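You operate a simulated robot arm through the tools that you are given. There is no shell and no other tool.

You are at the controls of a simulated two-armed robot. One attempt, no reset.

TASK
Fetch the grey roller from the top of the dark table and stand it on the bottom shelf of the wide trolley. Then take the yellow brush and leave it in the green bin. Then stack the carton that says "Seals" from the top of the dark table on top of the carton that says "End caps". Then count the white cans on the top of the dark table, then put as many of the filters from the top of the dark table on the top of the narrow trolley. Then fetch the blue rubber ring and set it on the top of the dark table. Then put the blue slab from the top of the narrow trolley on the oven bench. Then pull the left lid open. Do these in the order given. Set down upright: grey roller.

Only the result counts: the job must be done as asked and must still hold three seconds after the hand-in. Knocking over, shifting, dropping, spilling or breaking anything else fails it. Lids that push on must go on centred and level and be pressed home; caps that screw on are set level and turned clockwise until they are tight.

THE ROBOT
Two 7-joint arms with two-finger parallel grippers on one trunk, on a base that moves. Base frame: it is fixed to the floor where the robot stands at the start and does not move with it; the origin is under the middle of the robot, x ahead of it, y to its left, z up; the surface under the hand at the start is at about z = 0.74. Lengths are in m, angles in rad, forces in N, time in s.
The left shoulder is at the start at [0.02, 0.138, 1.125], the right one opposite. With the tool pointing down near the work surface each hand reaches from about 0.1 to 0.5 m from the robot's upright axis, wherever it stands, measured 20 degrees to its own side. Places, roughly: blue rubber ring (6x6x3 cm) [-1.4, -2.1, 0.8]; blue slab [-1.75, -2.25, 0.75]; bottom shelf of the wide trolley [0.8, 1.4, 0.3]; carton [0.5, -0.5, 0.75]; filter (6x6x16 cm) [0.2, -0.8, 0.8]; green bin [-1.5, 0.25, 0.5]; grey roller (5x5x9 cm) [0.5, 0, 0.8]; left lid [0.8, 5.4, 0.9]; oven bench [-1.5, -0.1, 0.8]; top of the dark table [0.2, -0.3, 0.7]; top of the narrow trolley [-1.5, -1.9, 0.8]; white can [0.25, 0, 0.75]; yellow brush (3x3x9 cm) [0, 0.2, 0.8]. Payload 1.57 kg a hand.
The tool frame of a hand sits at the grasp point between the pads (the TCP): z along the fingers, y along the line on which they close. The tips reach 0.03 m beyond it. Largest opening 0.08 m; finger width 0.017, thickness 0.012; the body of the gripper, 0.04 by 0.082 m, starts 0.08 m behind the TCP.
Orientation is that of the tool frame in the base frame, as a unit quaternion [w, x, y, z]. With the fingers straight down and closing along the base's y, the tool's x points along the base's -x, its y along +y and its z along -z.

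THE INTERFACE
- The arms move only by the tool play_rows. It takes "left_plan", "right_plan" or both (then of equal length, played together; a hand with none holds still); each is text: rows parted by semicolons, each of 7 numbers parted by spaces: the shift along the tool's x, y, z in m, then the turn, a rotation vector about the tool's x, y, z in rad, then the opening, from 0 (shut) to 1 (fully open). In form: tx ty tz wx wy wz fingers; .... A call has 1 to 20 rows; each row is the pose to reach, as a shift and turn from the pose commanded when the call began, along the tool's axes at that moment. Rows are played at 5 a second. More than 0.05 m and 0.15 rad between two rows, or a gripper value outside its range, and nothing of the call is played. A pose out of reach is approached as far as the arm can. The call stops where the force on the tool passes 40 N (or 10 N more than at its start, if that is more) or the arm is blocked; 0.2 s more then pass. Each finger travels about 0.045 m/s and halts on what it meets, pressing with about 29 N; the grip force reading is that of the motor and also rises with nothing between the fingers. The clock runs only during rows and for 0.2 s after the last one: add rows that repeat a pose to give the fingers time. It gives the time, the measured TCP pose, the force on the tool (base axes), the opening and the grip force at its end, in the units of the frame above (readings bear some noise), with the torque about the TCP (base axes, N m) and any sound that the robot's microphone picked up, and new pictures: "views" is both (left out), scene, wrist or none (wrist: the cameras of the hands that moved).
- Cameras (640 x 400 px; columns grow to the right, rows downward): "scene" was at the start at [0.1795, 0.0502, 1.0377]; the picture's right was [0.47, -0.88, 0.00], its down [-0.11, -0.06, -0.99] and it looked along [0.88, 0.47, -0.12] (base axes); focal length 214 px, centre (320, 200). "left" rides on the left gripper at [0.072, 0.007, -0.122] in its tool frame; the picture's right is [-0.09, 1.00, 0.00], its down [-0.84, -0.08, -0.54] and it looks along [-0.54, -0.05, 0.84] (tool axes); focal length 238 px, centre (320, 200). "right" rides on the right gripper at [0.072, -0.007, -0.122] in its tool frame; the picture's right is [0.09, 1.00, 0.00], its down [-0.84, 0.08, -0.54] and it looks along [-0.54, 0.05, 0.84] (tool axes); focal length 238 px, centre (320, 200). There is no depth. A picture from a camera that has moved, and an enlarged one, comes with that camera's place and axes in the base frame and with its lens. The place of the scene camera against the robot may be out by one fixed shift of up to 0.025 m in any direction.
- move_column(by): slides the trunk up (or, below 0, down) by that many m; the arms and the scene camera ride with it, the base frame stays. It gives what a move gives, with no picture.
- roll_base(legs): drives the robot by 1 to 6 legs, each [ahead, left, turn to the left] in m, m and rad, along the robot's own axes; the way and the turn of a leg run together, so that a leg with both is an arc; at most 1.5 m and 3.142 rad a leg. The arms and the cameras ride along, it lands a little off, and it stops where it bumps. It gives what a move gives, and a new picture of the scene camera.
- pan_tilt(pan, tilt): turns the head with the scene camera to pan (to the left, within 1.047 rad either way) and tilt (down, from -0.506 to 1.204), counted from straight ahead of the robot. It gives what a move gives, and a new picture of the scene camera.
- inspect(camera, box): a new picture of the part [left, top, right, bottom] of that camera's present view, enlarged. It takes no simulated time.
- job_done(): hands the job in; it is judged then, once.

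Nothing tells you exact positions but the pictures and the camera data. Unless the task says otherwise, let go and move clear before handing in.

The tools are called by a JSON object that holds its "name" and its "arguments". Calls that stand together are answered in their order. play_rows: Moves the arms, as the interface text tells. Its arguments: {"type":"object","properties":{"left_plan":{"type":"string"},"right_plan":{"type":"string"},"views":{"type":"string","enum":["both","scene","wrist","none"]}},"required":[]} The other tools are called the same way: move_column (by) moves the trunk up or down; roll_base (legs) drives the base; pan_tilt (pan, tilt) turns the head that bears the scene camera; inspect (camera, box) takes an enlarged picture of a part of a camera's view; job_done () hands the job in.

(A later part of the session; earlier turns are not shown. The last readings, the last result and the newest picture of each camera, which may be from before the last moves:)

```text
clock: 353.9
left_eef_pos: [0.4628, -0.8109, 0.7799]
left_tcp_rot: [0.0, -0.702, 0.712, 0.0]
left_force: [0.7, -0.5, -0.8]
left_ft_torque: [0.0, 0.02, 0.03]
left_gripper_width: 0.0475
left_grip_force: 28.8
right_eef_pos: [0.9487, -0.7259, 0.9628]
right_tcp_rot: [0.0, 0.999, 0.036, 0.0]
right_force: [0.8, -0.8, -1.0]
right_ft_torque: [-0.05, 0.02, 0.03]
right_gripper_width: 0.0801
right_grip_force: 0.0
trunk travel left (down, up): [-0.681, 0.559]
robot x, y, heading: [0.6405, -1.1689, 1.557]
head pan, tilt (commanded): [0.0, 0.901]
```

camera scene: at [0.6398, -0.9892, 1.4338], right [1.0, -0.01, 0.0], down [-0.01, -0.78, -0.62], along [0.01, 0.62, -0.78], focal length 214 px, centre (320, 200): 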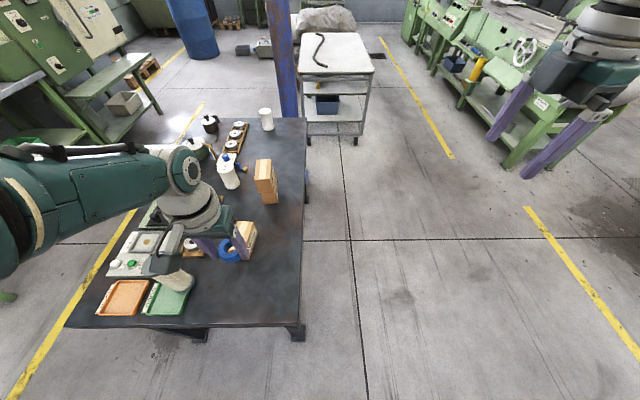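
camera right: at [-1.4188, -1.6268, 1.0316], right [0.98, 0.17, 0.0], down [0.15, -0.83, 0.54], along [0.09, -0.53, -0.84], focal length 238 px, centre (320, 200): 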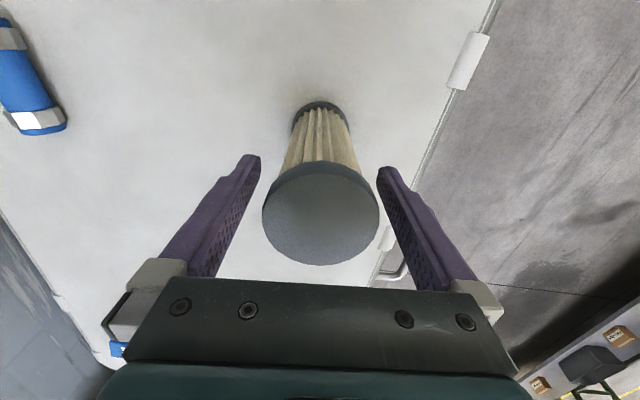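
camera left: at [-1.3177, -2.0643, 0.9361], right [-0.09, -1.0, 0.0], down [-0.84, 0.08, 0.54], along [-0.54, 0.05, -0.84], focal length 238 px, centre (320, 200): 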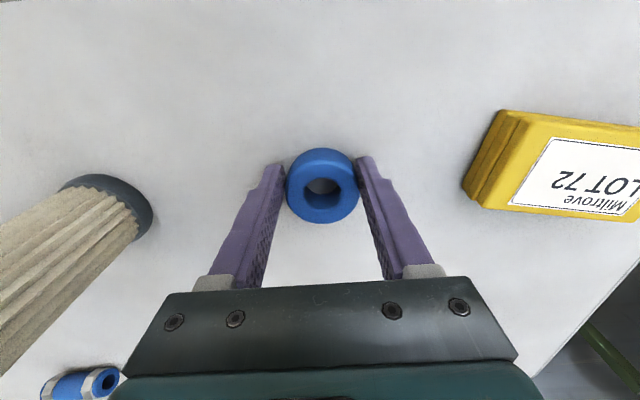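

{"name": "move_column", "arguments": {"by": -0.004}}

```text
clock: 354.5
left_eef_pos: [0.4646, -0.8123, 0.7761]
left_tcp_rot: [-0.001, -0.702, 0.712, 0.001]
left_force: [0.5, 0.2, -0.4]
left_ft_torque: [-0.02, 0.02, 0.03]
left_gripper_width: 0.0476
left_grip_force: 28.8
right_eef_pos: [0.9492, -0.7271, 0.9583]
right_tcp_rot: [0.001, 0.999, 0.036, 0.0]
right_force: [-0.7, 0.3, -0.2]
right_ft_torque: [-0.01, 0.0, 0.04]
right_gripper_width: 0.0801
right_grip_force: 0.0
trunk travel left (down, up): [-0.677, 0.563]
robot x, y, heading: [0.6387, -1.1688, 1.563]
head pan, tilt (commanded): [0.0, 0.901]
```

{"name": "move_column", "arguments": {"by": -0.003}}

```text
clock: 355.0
left_eef_pos: [0.4634, -0.8114, 0.7747]
left_tcp_rot: [-0.001, -0.701, 0.713, 0.001]
left_force: [3.2, -12.6, 36.4]
left_ft_torque: [0.01, -0.29, 0.04]
left_gripper_width: 0.0477
left_grip_force: 28.9
right_eef_pos: [0.9472, -0.7277, 0.9564]
right_tcp_rot: [0.002, 0.999, 0.036, -0.001]
right_force: [-0.5, 0.3, -0.5]
right_ft_torque: [-0.01, 0.0, -0.03]
right_gripper_width: 0.0798
right_grip_force: 0.0
trunk travel left (down, up): [-0.674, 0.566]
robot x, y, heading: [0.6422, -1.1746, 1.555]
head pan, tilt (commanded): [0.0, 0.901]
```

Contact. I'll ease off a little, release the ring and lift away.

{"name": "move_column", "arguments": {"by": 0.002}}

{"name": "play_rows", "arguments": {"left_plan": "0 0 0 0 0 0 0.8; 0 0 0 0 0 0 1; 0 0 0 0 0 0 1; 0 0 0 0 0 0 1", "views": "wrist"}}

{"name": "move_column", "arguments": {"by": 0.3}}

{"name": "inspect", "arguments": {"camera": "left", "box": [0, 0, 640, 400]}}

```text
clock: 355.5
left_eef_pos: [0.464, -0.8114, 0.7744]
left_tcp_rot: [-0.001, -0.703, 0.712, 0.0]
left_force: [2.4, -1.5, 8.0]
left_ft_torque: [-0.05, -0.21, -0.02]
left_gripper_width: 0.0472
left_grip_force: 29.2
right_eef_pos: [0.9484, -0.7265, 0.9577]
right_tcp_rot: [0.001, 0.999, 0.037, 0.0]
right_force: [0.2, 0.5, 0.6]
right_ft_torque: [0.0, 0.02, -0.01]
right_gripper_width: 0.0798
right_grip_force: 0.0
trunk travel left (down, up): [-0.676, 0.564]
robot x, y, heading: [0.6404, -1.1707, 1.558]
head pan, tilt (commanded): [0.0, 0.901]
```

```text
clock: 356.5
left_eef_pos: [0.4651, -0.8105, 0.7752]
left_tcp_rot: [0.0, -0.702, 0.712, 0.001]
left_force: [0.4, 0.0, -0.9]
left_ft_torque: [0.02, 0.02, 0.02]
left_gripper_width: 0.0797
left_grip_force: 0.1
right_eef_pos: [0.9488, -0.7269, 0.9571]
right_tcp_rot: [0.0, 0.999, 0.037, 0.0]
right_force: [-0.4, -0.3, 0.5]
right_ft_torque: [0.03, -0.03, -0.03]
right_gripper_width: 0.08
right_grip_force: 0.0
trunk travel left (down, up): [-0.676, 0.564]
robot x, y, heading: [0.6389, -1.1709, 1.556]
head pan, tilt (commanded): [0.0, 0.901]
camera left: at [0.4563, -0.883, 0.8971], right [-0.99, 0.11, 0.0], down [0.09, 0.84, 0.54], along [0.06, 0.54, -0.84], focal length 238 px, centre (320, 200)
```

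left: 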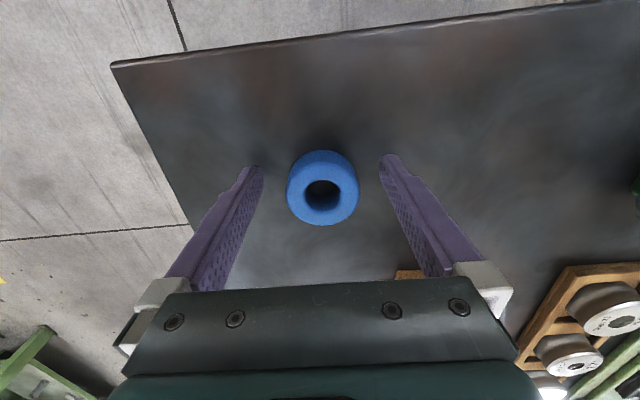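

```text
clock: 359.5
left_eef_pos: [0.4638, -0.812, 1.0746]
left_tcp_rot: [-0.001, -0.702, 0.712, 0.0]
left_force: [-0.4, 0.0, 0.3]
left_ft_torque: [-0.02, -0.01, 0.01]
left_gripper_width: 0.0802
left_grip_force: 0.0
right_eef_pos: [0.9483, -0.7269, 1.2574]
right_tcp_rot: [0.001, 0.999, 0.037, 0.0]
right_force: [-0.8, -0.2, -0.3]
right_ft_torque: [0.02, 0.01, 0.05]
right_gripper_width: 0.0799
right_grip_force: 0.2
trunk travel left (down, up): [-0.976, 0.264]
robot x, y, heading: [0.6404, -1.1705, 1.564]
head pan, tilt (commanded): [0.0, 0.901]
```

```text
1.00 times, centred on (320, 200) of left (not enlarged: the box is as wide or as high as the picture)
camera zoom: at [0.4563, -0.8831, 1.197], right [-0.99, 0.11, 0.0], down [0.09, 0.84, 0.54], along [0.06, 0.54, -0.84], focal length 238 px, centre (320, 200)
```

zoom: 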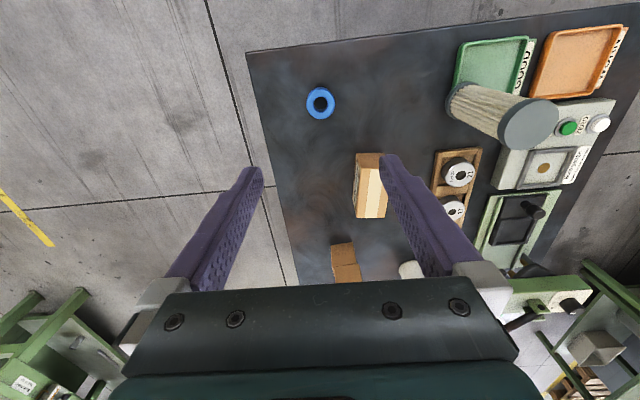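

The ring is on the table. Now for the blue slab: I'll back out and head to the trolley again.

{"name": "roll_base", "arguments": {"legs": [[-0.26, 0, 0], [0, 0, 1.575]]}}

{"name": "roll_base", "arguments": {"legs": [[1.35, 0, 0], [0, 0.6, 0]]}}

{"name": "pan_tilt", "arguments": {"pan": 0.0, "tilt": 0.75}}

```text
clock: 365.2
left_eef_pos: [0.2761, -1.6023, 1.0752]
left_tcp_rot: [0.001, 1.0, -0.003, 0.001]
left_force: [-0.8, 0.3, -0.2]
left_ft_torque: [0.01, 0.01, 0.0]
left_gripper_width: 0.08
left_grip_force: 0.0
right_eef_pos: [0.1894, -1.1197, 1.2565]
right_tcp_rot: [0.001, 0.678, 0.735, 0.0]
right_force: [-0.5, 0.0, 0.4]
right_ft_torque: [0.01, 0.02, 0.01]
right_gripper_width: 0.0799
right_grip_force: 0.1
trunk travel left (down, up): [-0.976, 0.264]
robot x, y, heading: [0.6355, -1.4261, 3.14]
head pan, tilt (commanded): [0.0, 0.901]
camera scene: at [0.458, -1.4168, 1.4448], right [0.0, 1.0, 0.0], down [0.78, 0.0, -0.62], along [-0.62, 0.0, -0.78], focal length 214 px, centre (320, 200)
```

scene: 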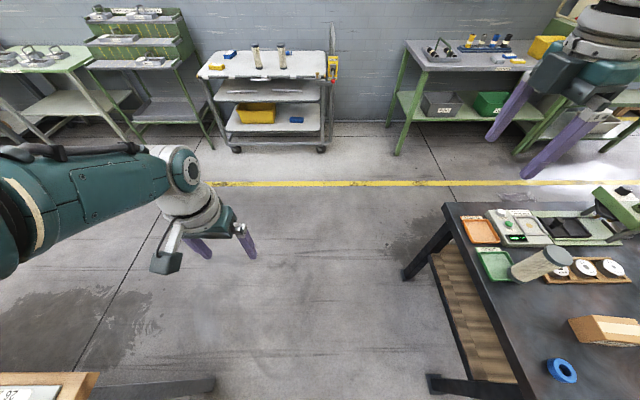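

```text
clock: 375.1
left_eef_pos: [-1.1174, -2.1863, 1.0742]
left_tcp_rot: [0.0, 1.0, -0.021, 0.001]
left_force: [-0.3, -0.6, 0.0]
left_ft_torque: [0.0, 0.0, -0.03]
left_gripper_width: 0.0797
left_grip_force: 0.0
right_eef_pos: [-1.1893, -1.6998, 1.2574]
right_tcp_rot: [0.001, 0.691, 0.723, 0.0]
right_force: [0.3, 0.2, -0.1]
right_ft_torque: [-0.02, -0.02, 0.02]
right_gripper_width: 0.0801
right_grip_force: 0.0
trunk travel left (down, up): [-0.976, 0.264]
robot x, y, heading: [-0.752, -2.0196, 3.099]
head pan, tilt (commanded): [0.0, 0.901]
camera scene: at [-0.9304, -2.0073, 1.4448], right [0.04, 1.0, 0.0], down [0.78, -0.03, -0.62], along [-0.62, 0.03, -0.78], focal length 214 px, centre (320, 200)
```

scene: 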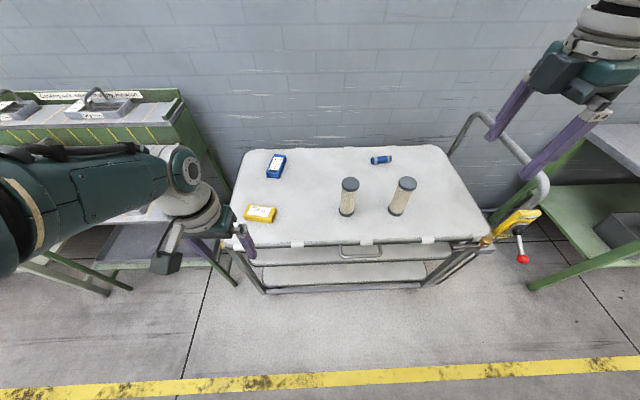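

```text
clock: 375.9
left_eef_pos: [-1.1177, -2.1878, 1.0752]
left_tcp_rot: [0.0, 1.0, -0.02, 0.001]
left_force: [-0.8, 0.0, 0.5]
left_ft_torque: [0.02, 0.02, 0.0]
left_gripper_width: 0.0804
left_grip_force: 0.1
right_eef_pos: [-1.1893, -1.7004, 1.2574]
right_tcp_rot: [0.0, 0.691, 0.723, 0.001]
right_force: [0.7, 0.3, -0.4]
right_ft_torque: [0.0, -0.01, -0.01]
right_gripper_width: 0.0799
right_grip_force: 0.1
trunk travel left (down, up): [-0.976, 0.264]
robot x, y, heading: [-0.7504, -2.0217, 3.103]
head pan, tilt (commanded): [0.0, 0.75]
camera scene: at [-0.9377, -2.007, 1.4567], right [0.04, 1.0, 0.0], down [0.68, -0.03, -0.73], along [-0.73, 0.03, -0.68], focal length 214 px, centre (320, 200)
```

scene: 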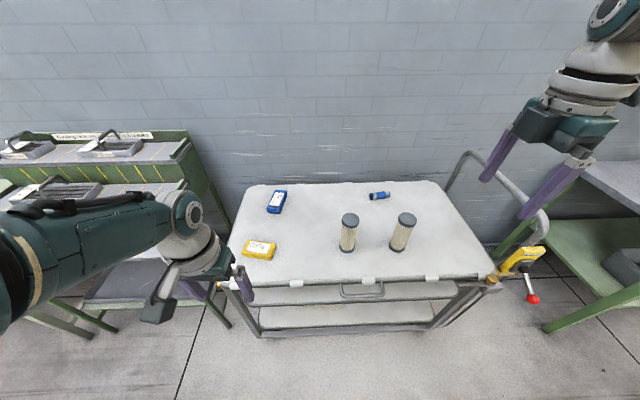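

{"name": "roll_base", "arguments": {"legs": [[0.4, 0.0, 0.04]]}}

{"name": "inspect", "arguments": {"camera": "left", "box": [0, 0, 640, 400]}}

```text
clock: 378.3
left_eef_pos: [-1.5091, -2.1926, 1.0754]
left_tcp_rot: [0.0, 1.0, -0.002, 0.0]
left_force: [-0.9, 0.4, -0.2]
left_ft_torque: [0.04, 0.0, 0.02]
left_gripper_width: 0.08
left_grip_force: 0.0
right_eef_pos: [-1.5995, -1.7088, 1.2573]
right_tcp_rot: [0.001, 0.677, 0.736, 0.0]
right_force: [0.4, 0.8, -0.4]
right_ft_torque: [0.0, -0.01, 0.01]
right_gripper_width: 0.0799
right_grip_force: 0.1
trunk travel left (down, up): [-0.976, 0.264]
robot x, y, heading: [-1.1533, -2.0152, 3.143]
head pan, tilt (commanded): [0.0, 0.75]
camera scene: at [-1.336, -2.0054, 1.4567], right [0.0, 1.0, 0.0], down [0.68, 0.0, -0.73], along [-0.73, 0.0, -0.68], focal length 214 px, centre (320, 200)
```

scene: 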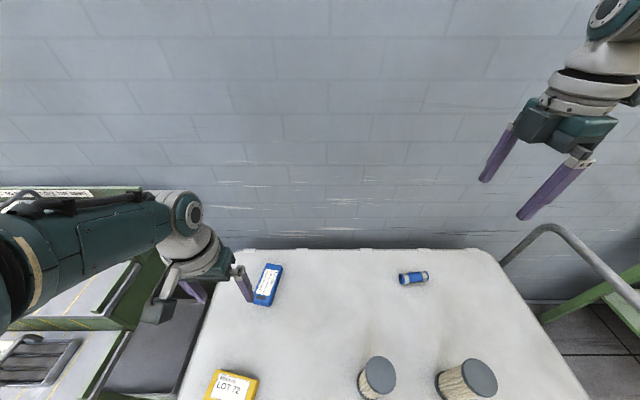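

```text
1.00 times, centred on (320, 200) of left (not enlarged: the box is as wide or as high as the picture)
camera zoom: at [-1.4373, -2.1978, 1.1969], right [-0.1, -1.0, 0.0], down [-0.84, 0.08, 0.54], along [-0.54, 0.05, -0.84], focal length 238 px, centre (320, 200)
```

zoom: 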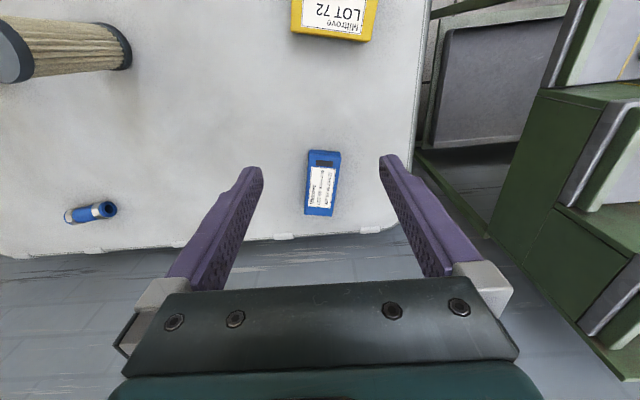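

{"name": "inspect", "arguments": {"camera": "left", "box": [260, 130, 380, 230]}}

```text
4.00 times, centred on (320, 180) of left
camera zoom: at [-1.4373, -2.1978, 1.1969], right [-0.1, -1.0, 0.0], down [-0.84, 0.08, 0.54], along [-0.54, 0.05, -0.84], focal length 953 px, centre (320, 280)
```

zoom: 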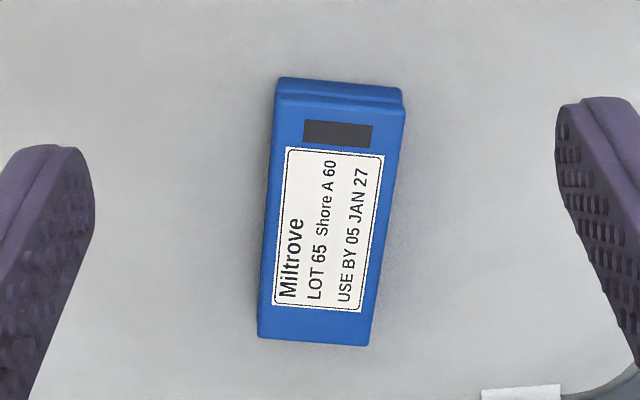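

The slab is at about (-1.665, -2.180), turned 11°, roughly 5.8 × 13 cm. I'll move in, align the left hand and grip it across its width.

{"name": "roll_base", "arguments": {"legs": [[0.11, 0.0, 0.0]]}}

{"name": "play_rows", "arguments": {"left_plan": "-0.0125 0 0.03 0 0 0.06 1; -0.025 0 0.06 0 0 0.12 1; -0.0375 0 0.08 0 0 0.19 1; -0.0375 0 0.08 0 0 0.19 1", "views": "both"}}

```text
clock: 379.5
left_eef_pos: [-1.6167, -2.1927, 1.0743]
left_tcp_rot: [0.001, 1.0, 0.0, 0.001]
left_force: [0.1, -0.9, -1.2]
left_ft_torque: [0.06, 0.02, -0.02]
left_gripper_width: 0.08
left_grip_force: 0.0
right_eef_pos: [-1.7073, -1.7086, 1.2574]
right_tcp_rot: [0.001, 0.676, 0.737, 0.001]
right_force: [0.0, -0.2, 0.2]
right_ft_torque: [0.02, -0.01, 0.01]
right_gripper_width: 0.08
right_grip_force: 0.0
trunk travel left (down, up): [-0.976, 0.264]
robot x, y, heading: [-1.2584, -2.0104, -3.141]
head pan, tilt (commanded): [0.0, 0.75]
camera scene: at [-1.4443, -2.0059, 1.4567], right [0.0, 1.0, 0.0], down [0.68, 0.0, -0.73], along [-0.73, 0.0, -0.68], focal length 214 px, centre (320, 200)
```

scene: 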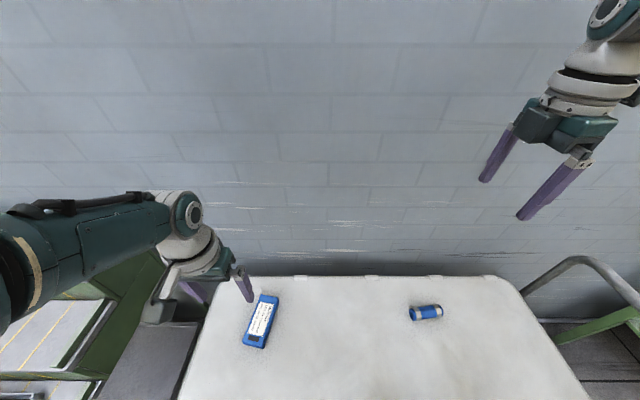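

```text
clock: 380.5
left_eef_pos: [-1.6088, -2.1968, 1.066]
left_tcp_rot: [0.0, 0.995, -0.096, 0.001]
left_force: [0.7, 0.3, 0.9]
left_ft_torque: [-0.02, 0.04, -0.02]
left_gripper_width: 0.0798
left_grip_force: 0.1
left hand out of reach, approached as far as the arm can: row 1, 2, 3, 4
right_eef_pos: [-1.7087, -1.7106, 1.2581]
right_tcp_rot: [0.001, 0.676, 0.737, 0.002]
right_force: [-0.4, -1.1, 0.1]
right_ft_torque: [0.0, 0.01, 0.02]
right_gripper_width: 0.08
right_grip_force: 0.0
trunk travel left (down, up): [-0.976, 0.264]
robot x, y, heading: [-1.2603, -2.0157, -3.136]
head pan, tilt (commanded): [0.0, 0.75]
camera scene: at [-1.4443, -2.0059, 1.4568], right [0.0, 1.0, 0.0], down [0.68, 0.0, -0.73], along [-0.73, 0.0, -0.68], focal length 214 px, centre (320, 200)
camera left: at [-1.5395, -2.2173, 1.1879], right [-0.28, -0.96, 0.0], down [-0.81, 0.24, 0.54], along [-0.52, 0.15, -0.84], focal length 238 px, centre (320, 200)
```

scene: 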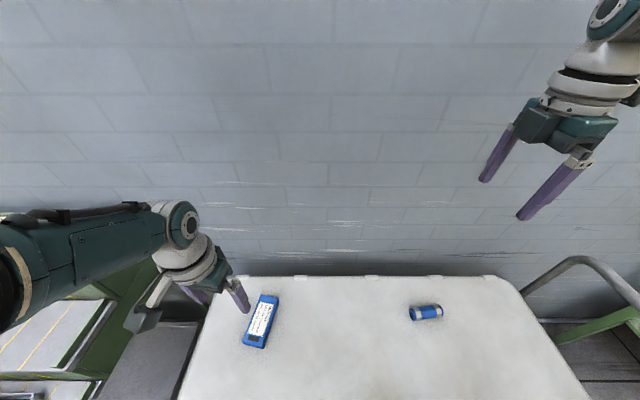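
left: 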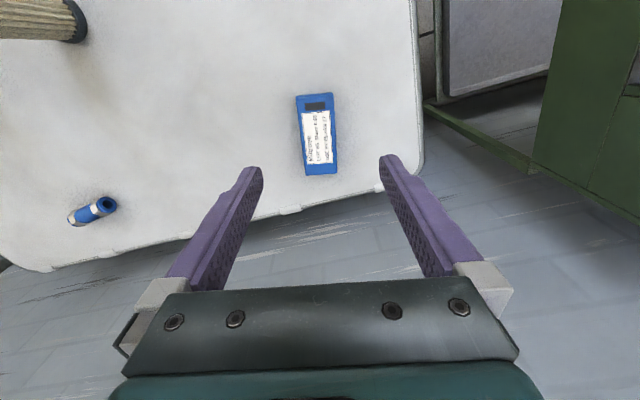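

{"name": "play_rows", "arguments": {"left_plan": "-0.003 -0.003 -0.045 0 0 0 1; -0.007 -0.006 -0.09 0 0 0 1; -0.0133 -0.0106 -0.135 0 0 0 1; -0.0133 -0.0106 -0.135 0 0 0 1", "views": "wrist"}}

```text
clock: 381.5
left_eef_pos: [-1.618, -2.1821, 1.2039]
left_tcp_rot: [0.001, 0.995, -0.096, 0.0]
left_force: [0.9, -0.1, 0.7]
left_ft_torque: [0.01, -0.02, 0.0]
left_gripper_width: 0.0799
left_grip_force: 0.0
right_eef_pos: [-1.7074, -1.7101, 1.2579]
right_tcp_rot: [0.001, 0.676, 0.737, 0.002]
right_force: [-0.2, -0.6, -0.2]
right_ft_torque: [0.01, 0.01, -0.01]
right_gripper_width: 0.0799
right_grip_force: 0.1
trunk travel left (down, up): [-0.976, 0.264]
robot x, y, heading: [-1.2607, -2.0138, -3.138]
head pan, tilt (commanded): [0.0, 0.75]
camera left: at [-1.5501, -2.2015, 1.3255], right [-0.28, -0.96, 0.0], down [-0.81, 0.24, 0.54], along [-0.52, 0.15, -0.84], focal length 238 px, centre (320, 200)
```

left: 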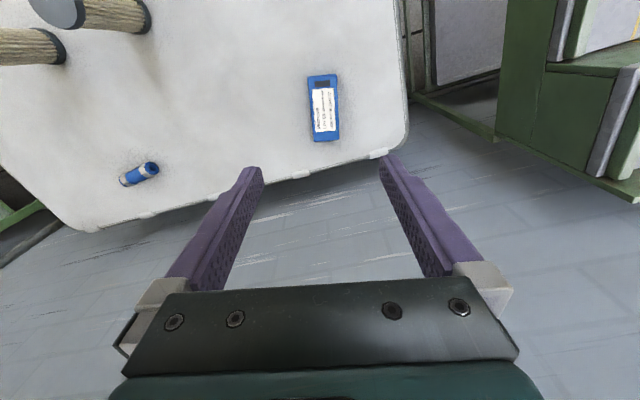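

{"name": "play_rows", "arguments": {"left_plan": "-0.0232 0.0035 0 0 0 0 1; -0.0465 0.007 0 0 0 0 1; -0.0465 0.007 0.03 0 0 0 1; -0.0465 0.007 0.06 0 0 0 1; -0.0465 0.007 0.06 0 0 0 1", "views": "none"}}

{"name": "move_column", "arguments": {"by": -0.22}}

{"name": "inspect", "arguments": {"camera": "left", "box": [0, 0, 640, 400]}}

```text
clock: 382.7
left_eef_pos: [-1.6659, -2.1806, 1.1417]
left_tcp_rot: [0.001, 0.995, -0.095, 0.0]
left_force: [-0.4, 0.0, -0.1]
left_ft_torque: [-0.01, 0.01, 0.01]
left_gripper_width: 0.0801
left_grip_force: 0.1
right_eef_pos: [-1.7074, -1.7098, 1.257]
right_tcp_rot: [0.002, 0.675, 0.737, 0.001]
right_force: [-0.5, -0.7, 0.1]
right_ft_torque: [-0.04, 0.0, -0.02]
right_gripper_width: 0.08
right_grip_force: 0.0
trunk travel left (down, up): [-0.976, 0.264]
robot x, y, heading: [-1.258, -2.0098, -3.141]
head pan, tilt (commanded): [0.0, 0.75]
```

```text
clock: 385.1
left_eef_pos: [-1.6656, -2.1808, 0.9214]
left_tcp_rot: [0.001, 0.996, -0.094, 0.0]
left_force: [0.6, 0.1, 0.0]
left_ft_torque: [-0.02, 0.0, -0.01]
left_gripper_width: 0.0799
left_grip_force: 0.0
right_eef_pos: [-1.7082, -1.7103, 1.037]
right_tcp_rot: [0.001, 0.675, 0.738, 0.0]
right_force: [0.0, -0.4, 0.8]
right_ft_torque: [0.0, 0.02, -0.01]
right_gripper_width: 0.0803
right_grip_force: 0.3
trunk travel left (down, up): [-0.756, 0.484]
robot x, y, heading: [-1.2595, -2.0098, -3.139]
head pan, tilt (commanded): [0.0, 0.75]
```

```text
1.00 times, centred on (320, 200) of left (not enlarged: the box is as wide or as high as the picture)
camera zoom: at [-1.5971, -2.2001, 1.0429], right [-0.28, -0.96, 0.0], down [-0.81, 0.24, 0.54], along [-0.52, 0.15, -0.84], focal length 238 px, centre (320, 200)
```

zoom: 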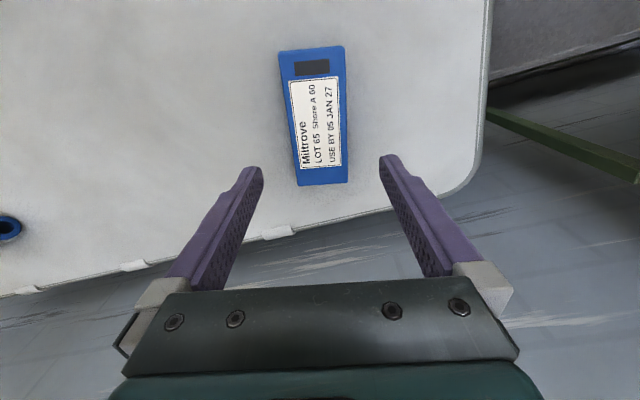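

{"name": "move_column", "arguments": {"by": -0.1}}

{"name": "inspect", "arguments": {"camera": "left", "box": [0, 0, 640, 400]}}

```text
clock: 386.4
left_eef_pos: [-1.6658, -2.1802, 0.8214]
left_tcp_rot: [0.001, 0.995, -0.095, 0.001]
left_force: [-0.1, -0.4, 0.2]
left_ft_torque: [-0.01, 0.02, 0.01]
left_gripper_width: 0.0801
left_grip_force: 0.1
right_eef_pos: [-1.7089, -1.7099, 0.9368]
right_tcp_rot: [0.001, 0.676, 0.737, 0.001]
right_force: [0.4, -0.2, -0.7]
right_ft_torque: [-0.03, -0.01, 0.0]
right_gripper_width: 0.0801
right_grip_force: 0.1
trunk travel left (down, up): [-0.656, 0.584]
robot x, y, heading: [-1.2563, -2.0144, -3.14]
head pan, tilt (commanded): [0.0, 0.75]
```

```text
1.00 times, centred on (320, 200) of left (not enlarged: the box is as wide or as high as the picture)
camera zoom: at [-1.5972, -2.2001, 0.9429], right [-0.28, -0.96, 0.0], down [-0.81, 0.24, 0.54], along [-0.52, 0.15, -0.84], focal length 238 px, centre (320, 200)
```

zoom: 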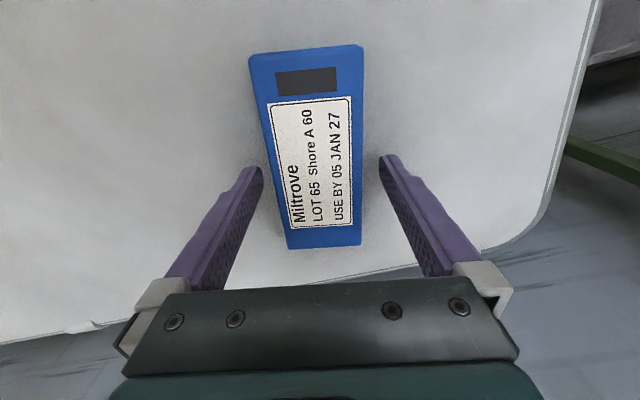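

{"name": "play_rows", "arguments": {"left_plan": "0 -0.004 0 0 0 0 1; 0 -0.004 0.005 0 0 0 1; 0 -0.004 0.009 0 0 0 1; 0 -0.004 0.009 0 0 0 0.8; 0 -0.004 0.009 0 0 0 0.6; 0 -0.004 0.009 0 0 0 0.4; 0 -0.004 0.009 0 0 0 0.3; 0 -0.004 0.009 0 0 0 0.3", "views": "wrist"}}

```text
clock: 388.2
left_eef_pos: [-1.6616, -2.1774, 0.8133]
left_tcp_rot: [0.0, 0.995, -0.095, 0.001]
left_force: [-0.1, 0.2, 0.1]
left_ft_torque: [0.02, 0.04, -0.03]
left_gripper_width: 0.0577
left_grip_force: 28.8
left hand out of reach, approached as far as the arm can: row 3, 4, 5, 6, 7, 8
right_eef_pos: [-1.7082, -1.7095, 0.9374]
right_tcp_rot: [0.001, 0.676, 0.737, 0.002]
right_force: [-0.1, 0.6, 0.2]
right_ft_torque: [0.03, 0.02, 0.01]
right_gripper_width: 0.0799
right_grip_force: 0.1
trunk travel left (down, up): [-0.656, 0.584]
robot x, y, heading: [-1.2592, -2.0082, -3.137]
head pan, tilt (commanded): [0.0, 0.75]
camera left: at [-1.5931, -2.1961, 0.9356], right [-0.28, -0.96, 0.0], down [-0.81, 0.24, 0.54], along [-0.52, 0.15, -0.84], focal length 238 px, centre (320, 200)
```

left: 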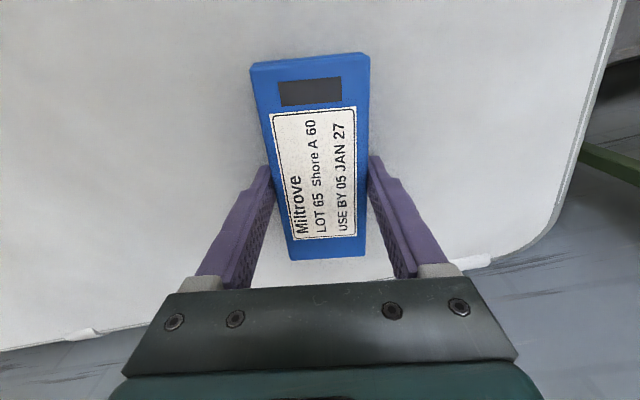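

The slab is gripped. I'll lift it well clear and back straight out.

{"name": "move_column", "arguments": {"by": 0.3}}

{"name": "inspect", "arguments": {"camera": "left", "box": [0, 0, 640, 400]}}

{"name": "roll_base", "arguments": {"legs": [[-0.6, 0, 0]]}}

```text
clock: 391.2
left_eef_pos: [-1.6624, -2.1771, 1.1139]
left_tcp_rot: [0.001, 0.995, -0.095, 0.001]
left_force: [0.1, -1.1, -2.2]
left_ft_torque: [-0.01, 0.03, 0.01]
left_gripper_width: 0.0576
left_grip_force: 29.4
right_eef_pos: [-1.7083, -1.7096, 1.2374]
right_tcp_rot: [0.001, 0.676, 0.737, 0.001]
right_force: [-0.2, -0.3, 0.2]
right_ft_torque: [-0.03, -0.04, 0.0]
right_gripper_width: 0.08
right_grip_force: 0.1
trunk travel left (down, up): [-0.956, 0.284]
robot x, y, heading: [-1.2603, -2.0134, -3.145]
head pan, tilt (commanded): [0.0, 0.75]
```

```text
1.00 times, centred on (320, 200) of left (not enlarged: the box is as wide or as high as the picture)
camera zoom: at [-1.5934, -2.1964, 1.2358], right [-0.28, -0.96, 0.0], down [-0.81, 0.24, 0.54], along [-0.52, 0.15, -0.84], focal length 238 px, centre (320, 200)
```

zoom: 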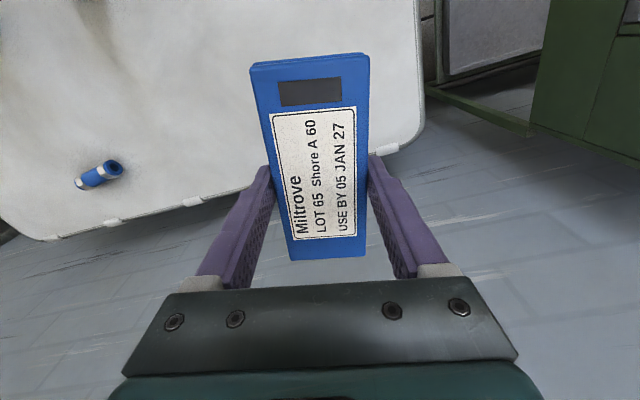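

```text
clock: 394.6
left_eef_pos: [-1.051, -2.1778, 1.1134]
left_tcp_rot: [0.001, 0.996, -0.086, 0.001]
left_force: [0.4, -0.8, -2.6]
left_ft_torque: [-0.02, 0.01, -0.01]
left_gripper_width: 0.0575
left_grip_force: 28.7
right_eef_pos: [-1.1046, -1.711, 1.2382]
right_tcp_rot: [0.001, 0.669, 0.743, 0.0]
right_force: [-0.4, -0.4, -0.1]
right_ft_torque: [-0.01, -0.04, -0.04]
right_gripper_width: 0.08
right_grip_force: 0.1
trunk travel left (down, up): [-0.956, 0.284]
robot x, y, heading: [-0.6501, -2.0068, -3.125]
head pan, tilt (commanded): [0.0, 0.75]
camera scene: at [-0.8354, -2.0032, 1.4367], right [-0.02, 1.0, 0.0], down [0.68, 0.01, -0.73], along [-0.73, -0.01, -0.68], focal length 214 px, centre (320, 200)
```

scene: 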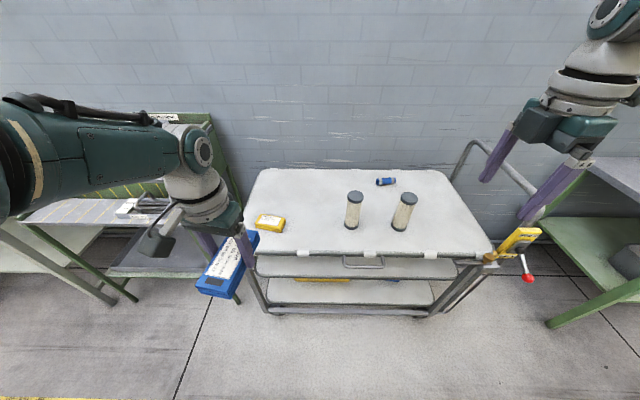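

{"name": "roll_base", "arguments": {"legs": [[0, -1.4, -0.015], [0, -0.49, 0]]}}

{"name": "pan_tilt", "arguments": {"pan": 0.15, "tilt": 0.75}}

{"name": "inspect", "arguments": {"camera": "left", "box": [0, 0, 640, 400]}}

```text
clock: 404.0
left_eef_pos: [-1.0555, -0.2919, 1.1134]
left_tcp_rot: [0.001, 0.995, -0.097, 0.0]
left_force: [0.3, 0.1, -3.3]
left_ft_torque: [-0.01, 0.02, 0.04]
left_gripper_width: 0.0574
left_grip_force: 28.7
right_eef_pos: [-1.098, 0.1741, 1.2368]
right_tcp_rot: [0.002, 0.676, 0.737, 0.002]
right_force: [0.4, 0.0, 0.4]
right_ft_torque: [-0.01, 0.0, 0.0]
right_gripper_width: 0.0801
right_grip_force: 0.0
trunk travel left (down, up): [-0.956, 0.284]
robot x, y, heading: [-0.6519, -0.1299, 3.141]
head pan, tilt (commanded): [0.0, 0.75]
camera scene: at [-0.8365, -0.1221, 1.4367], right [0.0, 1.0, 0.0], down [0.68, 0.0, -0.73], along [-0.73, 0.0, -0.68], focal length 214 px, centre (320, 200)
```

scene: 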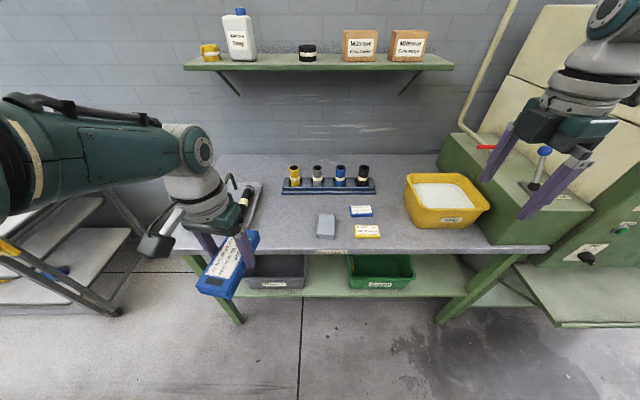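

```text
clock: 404.7
left_eef_pos: [-1.0553, -0.2933, 1.114]
left_tcp_rot: [0.001, 0.995, -0.096, 0.001]
left_force: [-0.2, 0.1, -2.9]
left_ft_torque: [0.02, 0.0, -0.01]
left_gripper_width: 0.0578
left_grip_force: 28.9
right_eef_pos: [-1.0996, 0.1748, 1.2379]
right_tcp_rot: [0.001, 0.677, 0.736, 0.001]
right_force: [0.1, -0.5, 0.1]
right_ft_torque: [0.01, 0.02, 0.0]
right_gripper_width: 0.08
right_grip_force: 0.1
trunk travel left (down, up): [-0.956, 0.284]
robot x, y, heading: [-0.6515, -0.1303, 3.138]
head pan, tilt (commanded): [0.15, 0.75]
camera scene: at [-0.8356, -0.1344, 1.4367], right [-0.15, 0.99, 0.0], down [0.67, 0.1, -0.73], along [-0.72, -0.11, -0.68], focal length 214 px, centre (320, 200)
```

scene: 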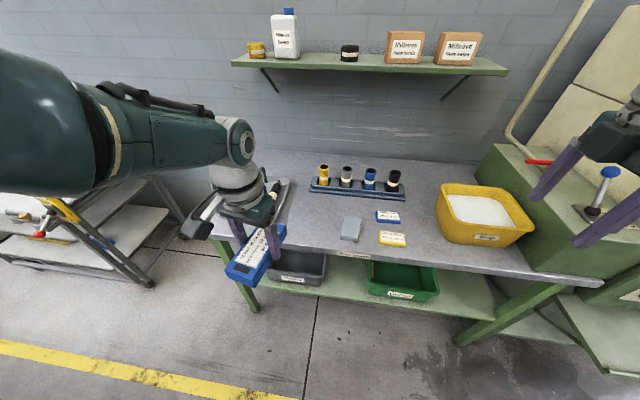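

```text
1.00 times, centred on (320, 200) of left (not enlarged: the box is as wide or as high as the picture)
camera zoom: at [-0.9863, -0.3122, 1.2359], right [-0.28, -0.96, 0.0], down [-0.81, 0.24, 0.54], along [-0.52, 0.15, -0.84], focal length 238 px, centre (320, 200)
```

zoom: 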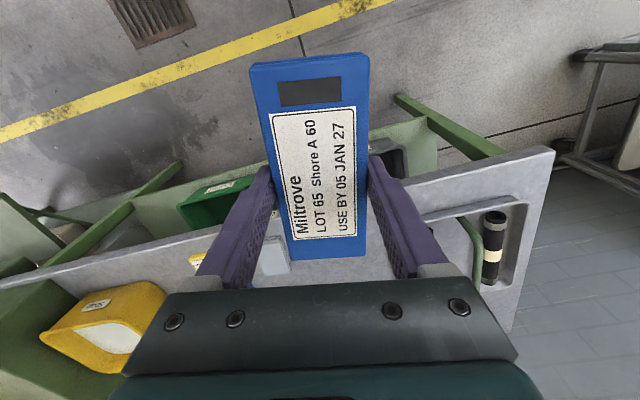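

{"name": "play_rows", "arguments": {"right_plan": "0 0 -0.03 0 0 0 1; 0 0 -0.06 0 0 0 1; 0 0 -0.09 0 0 0 1; 0 0 -0.12 0 0 0 1; 0 0 -0.12 0 0 0 1", "views": "none"}}

{"name": "roll_base", "arguments": {"legs": [[0.315, 0.0, 0]]}}

{"name": "inspect", "arguments": {"camera": "left", "box": [0, 0, 640, 400]}}

```text
clock: 405.9
left_eef_pos: [-1.0546, -0.2925, 1.1138]
left_tcp_rot: [0.001, 0.995, -0.097, 0.001]
left_force: [0.4, 0.8, -2.8]
left_ft_torque: [0.01, 0.02, -0.03]
left_gripper_width: 0.0576
left_grip_force: 28.8
right_eef_pos: [-1.1179, 0.1819, 1.3554]
right_tcp_rot: [0.001, 0.677, 0.736, 0.002]
right_force: [-0.1, 0.3, 0.4]
right_ft_torque: [0.04, 0.0, 0.0]
right_gripper_width: 0.08
right_grip_force: 0.0
right hand out of reach, approached as far as the arm can: row 1, 2, 3, 4, 5
trunk travel left (down, up): [-0.956, 0.284]
robot x, y, heading: [-0.6497, -0.1322, 3.139]
head pan, tilt (commanded): [0.15, 0.75]
```

```text
clock: 408.0
left_eef_pos: [-1.3671, -0.2913, 1.1129]
left_tcp_rot: [0.001, 0.995, -0.097, 0.001]
left_force: [0.0, 0.1, -3.3]
left_ft_torque: [-0.04, 0.03, 0.02]
left_gripper_width: 0.0575
left_grip_force: 28.6
right_eef_pos: [-1.4289, 0.1829, 1.3548]
right_tcp_rot: [0.003, 0.678, 0.735, 0.002]
right_force: [0.0, 0.2, -0.5]
right_ft_torque: [0.06, -0.03, 0.02]
right_gripper_width: 0.08
right_grip_force: 0.0
trunk travel left (down, up): [-0.956, 0.284]
robot x, y, heading: [-0.9635, -0.1303, 3.136]
head pan, tilt (commanded): [0.15, 0.75]
camera scene: at [-1.1478, -0.1331, 1.4367], right [-0.15, 0.99, 0.0], down [0.67, 0.1, -0.73], along [-0.72, -0.11, -0.68], focal length 214 px, centre (320, 200)
```

scene: 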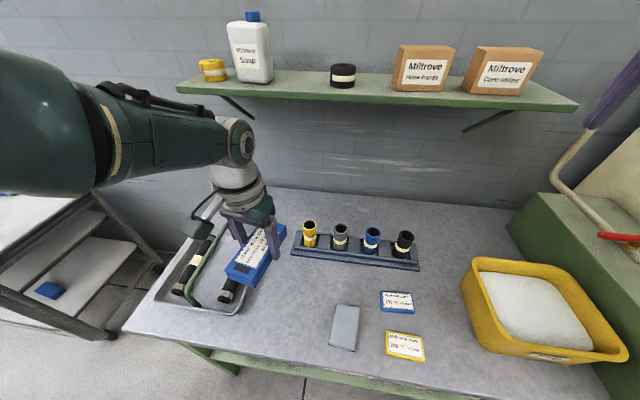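

```text
1.00 times, centred on (320, 200) of left (not enlarged: the box is as wide or as high as the picture)
camera zoom: at [-1.2988, -0.3105, 1.2359], right [-0.28, -0.96, 0.0], down [-0.81, 0.24, 0.54], along [-0.52, 0.15, -0.84], focal length 238 px, centre (320, 200)
```

zoom: 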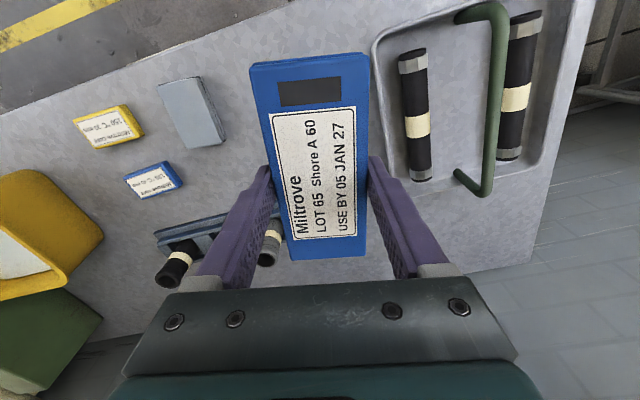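

{"name": "play_rows", "arguments": {"left_plan": "-0.0024 -0.012 0 0 0 0 0; -0.0048 -0.0245 0 0 0 0 0; -0.0048 -0.0245 0 0 0 0 0", "views": "none"}}

{"name": "move_column", "arguments": {"by": -0.2}}

{"name": "inspect", "arguments": {"camera": "left", "box": [0, 0, 640, 400]}}

{"name": "inspect", "arguments": {"camera": "scene", "box": [0, 0, 640, 400]}}

```text
clock: 408.8
left_eef_pos: [-1.3656, -0.2668, 1.1141]
left_tcp_rot: [0.001, 0.995, -0.098, 0.002]
left_force: [-0.4, -0.4, -1.9]
left_ft_torque: [0.04, 0.02, 0.02]
left_gripper_width: 0.0576
left_grip_force: 28.9
right_eef_pos: [-1.4282, 0.1832, 1.3545]
right_tcp_rot: [0.001, 0.677, 0.736, 0.002]
right_force: [0.4, 0.3, 1.0]
right_ft_torque: [0.02, -0.01, 0.02]
right_gripper_width: 0.08
right_grip_force: 0.0
trunk travel left (down, up): [-0.956, 0.284]
robot x, y, heading: [-0.9647, -0.1281, 3.14]
head pan, tilt (commanded): [0.15, 0.75]
```

```text
clock: 411.0
left_eef_pos: [-1.3667, -0.2673, 0.9137]
left_tcp_rot: [0.001, 0.995, -0.098, 0.0]
left_force: [-0.1, 0.8, -2.9]
left_ft_torque: [0.03, 0.04, 0.01]
left_gripper_width: 0.0575
left_grip_force: 28.7
right_eef_pos: [-1.4283, 0.1835, 1.1547]
right_tcp_rot: [0.002, 0.678, 0.735, 0.002]
right_force: [0.1, -0.6, 0.6]
right_ft_torque: [-0.01, -0.01, 0.0]
right_gripper_width: 0.0802
right_grip_force: 0.0
trunk travel left (down, up): [-0.756, 0.484]
robot x, y, heading: [-0.9641, -0.1289, 3.138]
head pan, tilt (commanded): [0.15, 0.75]
```

```text
1.00 times, centred on (320, 200) of left (not enlarged: the box is as wide or as high as the picture)
camera zoom: at [-1.2966, -0.2867, 1.0369], right [-0.28, -0.96, 0.0], down [-0.81, 0.24, 0.54], along [-0.52, 0.15, -0.84], focal length 238 px, centre (320, 200)
```

zoom: 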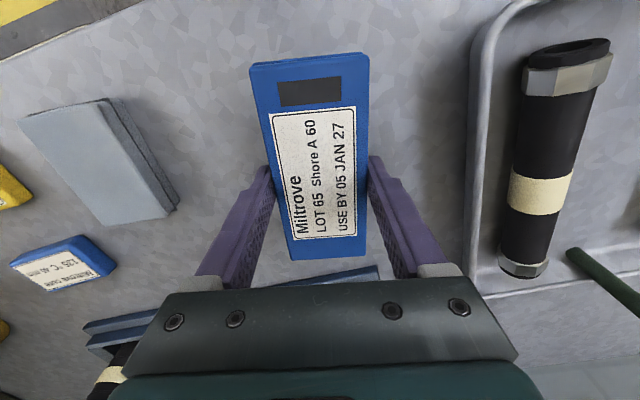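

```text
1.00 times, centred on (320, 200) of scene (not enlarged: the box is as wide or as high as the picture)
camera zoom: at [-1.1478, -0.133, 1.2368], right [-0.15, 0.99, 0.0], down [0.67, 0.1, -0.73], along [-0.72, -0.11, -0.68], focal length 214 px, centre (320, 200)
```

zoom: 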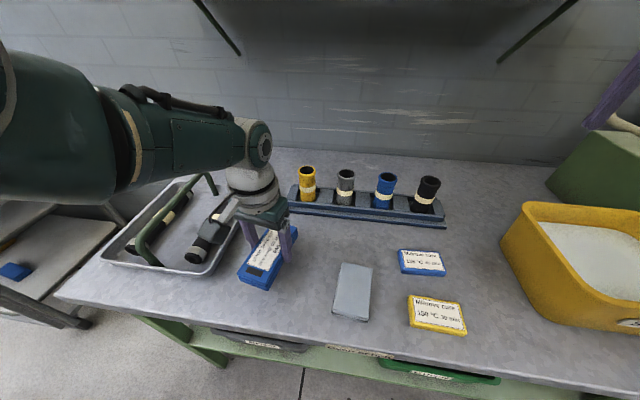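

{"name": "move_column", "arguments": {"by": -0.022}}

{"name": "move_column", "arguments": {"by": -0.006}}

```text
clock: 411.7
left_eef_pos: [-1.3651, -0.2669, 0.8919]
left_tcp_rot: [0.001, 0.995, -0.097, 0.001]
left_force: [-0.6, 0.3, -1.3]
left_ft_torque: [0.02, 0.0, -0.02]
left_gripper_width: 0.0577
left_grip_force: 29.2
right_eef_pos: [-1.4292, 0.1831, 1.1322]
right_tcp_rot: [0.002, 0.678, 0.735, 0.002]
right_force: [-0.7, -0.4, 0.5]
right_ft_torque: [-0.01, -0.01, 0.03]
right_gripper_width: 0.08
right_grip_force: 0.1
trunk travel left (down, up): [-0.734, 0.506]
robot x, y, heading: [-0.964, -0.1299, 3.139]
head pan, tilt (commanded): [0.15, 0.75]
```

```text
clock: 412.2
left_eef_pos: [-1.3658, -0.2673, 0.8855]
left_tcp_rot: [0.002, 0.995, -0.098, 0.001]
left_force: [0.1, -0.2, -2.7]
left_ft_torque: [0.02, -0.01, -0.03]
left_gripper_width: 0.0574
left_grip_force: 28.9
right_eef_pos: [-1.4287, 0.1824, 1.1251]
right_tcp_rot: [0.002, 0.677, 0.736, 0.002]
right_force: [-0.2, 0.6, 0.9]
right_ft_torque: [0.02, -0.03, 0.02]
right_gripper_width: 0.0801
right_grip_force: 0.1
trunk travel left (down, up): [-0.728, 0.512]
robot x, y, heading: [-0.9639, -0.1307, 3.138]
head pan, tilt (commanded): [0.15, 0.75]
```

{"name": "move_column", "arguments": {"by": -0.005}}

```text
clock: 412.8
left_eef_pos: [-1.3648, -0.2661, 0.8828]
left_tcp_rot: [-0.001, 0.995, -0.097, 0.001]
left_force: [13.4, 1.1, 31.4]
left_ft_torque: [0.19, -0.45, 0.01]
left_gripper_width: 0.0578
left_grip_force: 29.0
right_eef_pos: [-1.4284, 0.1827, 1.1221]
right_tcp_rot: [0.002, 0.678, 0.735, 0.002]
right_force: [0.0, -0.3, -0.7]
right_ft_torque: [0.0, 0.02, 0.01]
right_gripper_width: 0.0802
right_grip_force: 0.1
trunk travel left (down, up): [-0.723, 0.517]
robot x, y, heading: [-0.9623, -0.1272, 3.136]
head pan, tilt (commanded): [0.15, 0.75]
```

The slab is in contact with the bench. I'll ease off, open, and lift away.

{"name": "move_column", "arguments": {"by": 0.002}}

{"name": "play_rows", "arguments": {"left_plan": "0 0 0 0 0 0 0.8; 0 0 0 0 0 0 0.95; 0 0 0 0 0 0 0.95; 0 0 0 0 0 0 0.95", "views": "wrist"}}

{"name": "move_column", "arguments": {"by": 0.3}}

{"name": "inspect", "arguments": {"camera": "scene", "box": [0, 0, 640, 400]}}

```text
clock: 413.3
left_eef_pos: [-1.3658, -0.2667, 0.8828]
left_tcp_rot: [0.001, 0.995, -0.097, 0.0]
left_force: [3.8, 1.7, 11.0]
left_ft_torque: [0.26, -0.4, -0.04]
left_gripper_width: 0.0573
left_grip_force: 29.0
right_eef_pos: [-1.43, 0.1816, 1.1241]
right_tcp_rot: [0.002, 0.678, 0.735, 0.001]
right_force: [0.0, 0.3, 0.8]
right_ft_torque: [-0.01, 0.0, -0.01]
right_gripper_width: 0.0802
right_grip_force: 0.2
trunk travel left (down, up): [-0.725, 0.515]
robot x, y, heading: [-0.9632, -0.1292, 3.14]
head pan, tilt (commanded): [0.15, 0.75]
```

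```text
clock: 414.3
left_eef_pos: [-1.3676, -0.2665, 0.8826]
left_tcp_rot: [0.001, 0.995, -0.098, 0.0]
left_force: [-0.1, 0.1, 0.5]
left_ft_torque: [-0.01, 0.0, -0.01]
left_gripper_width: 0.0762
left_grip_force: 0.1
right_eef_pos: [-1.4299, 0.1824, 1.1241]
right_tcp_rot: [0.001, 0.678, 0.735, 0.002]
right_force: [0.9, -0.1, 0.1]
right_ft_torque: [-0.03, -0.01, 0.0]
right_gripper_width: 0.0799
right_grip_force: 0.1
trunk travel left (down, up): [-0.725, 0.515]
robot x, y, heading: [-0.9619, -0.1253, 3.134]
head pan, tilt (commanded): [0.15, 0.75]
camera left: at [-1.2967, -0.2867, 1.006], right [-0.28, -0.96, 0.0], down [-0.81, 0.24, 0.54], along [-0.52, 0.15, -0.84], focal length 238 px, centre (320, 200)
```

left: 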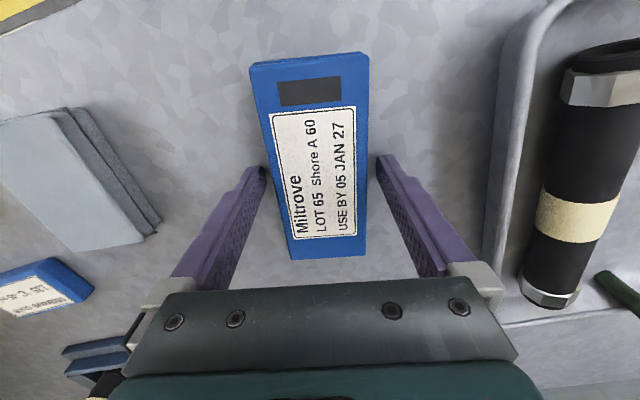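

```text
clock: 417.3
left_eef_pos: [-1.3646, -0.268, 1.1838]
left_tcp_rot: [0.001, 0.995, -0.098, 0.001]
left_force: [-0.3, -0.3, 0.1]
left_ft_torque: [-0.01, -0.02, 0.01]
left_gripper_width: 0.0758
left_grip_force: 0.0
right_eef_pos: [-1.4302, 0.1826, 1.4239]
right_tcp_rot: [0.002, 0.678, 0.735, 0.002]
right_force: [0.1, 0.1, 0.5]
right_ft_torque: [-0.02, 0.02, 0.01]
right_gripper_width: 0.0799
right_grip_force: 0.1
trunk travel left (down, up): [-1.025, 0.215]
robot x, y, heading: [-0.9603, -0.1237, 3.139]
head pan, tilt (commanded): [0.15, 0.75]
```

```text
1.00 times, centred on (320, 200) of scene (not enlarged: the box is as wide or as high as the picture)
camera zoom: at [-1.1479, -0.1331, 1.5057], right [-0.15, 0.99, 0.0], down [0.67, 0.1, -0.73], along [-0.72, -0.11, -0.68], focal length 214 px, centre (320, 200)
```

zoom: 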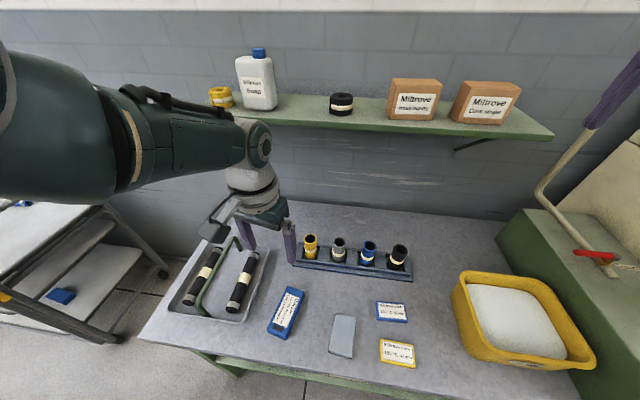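

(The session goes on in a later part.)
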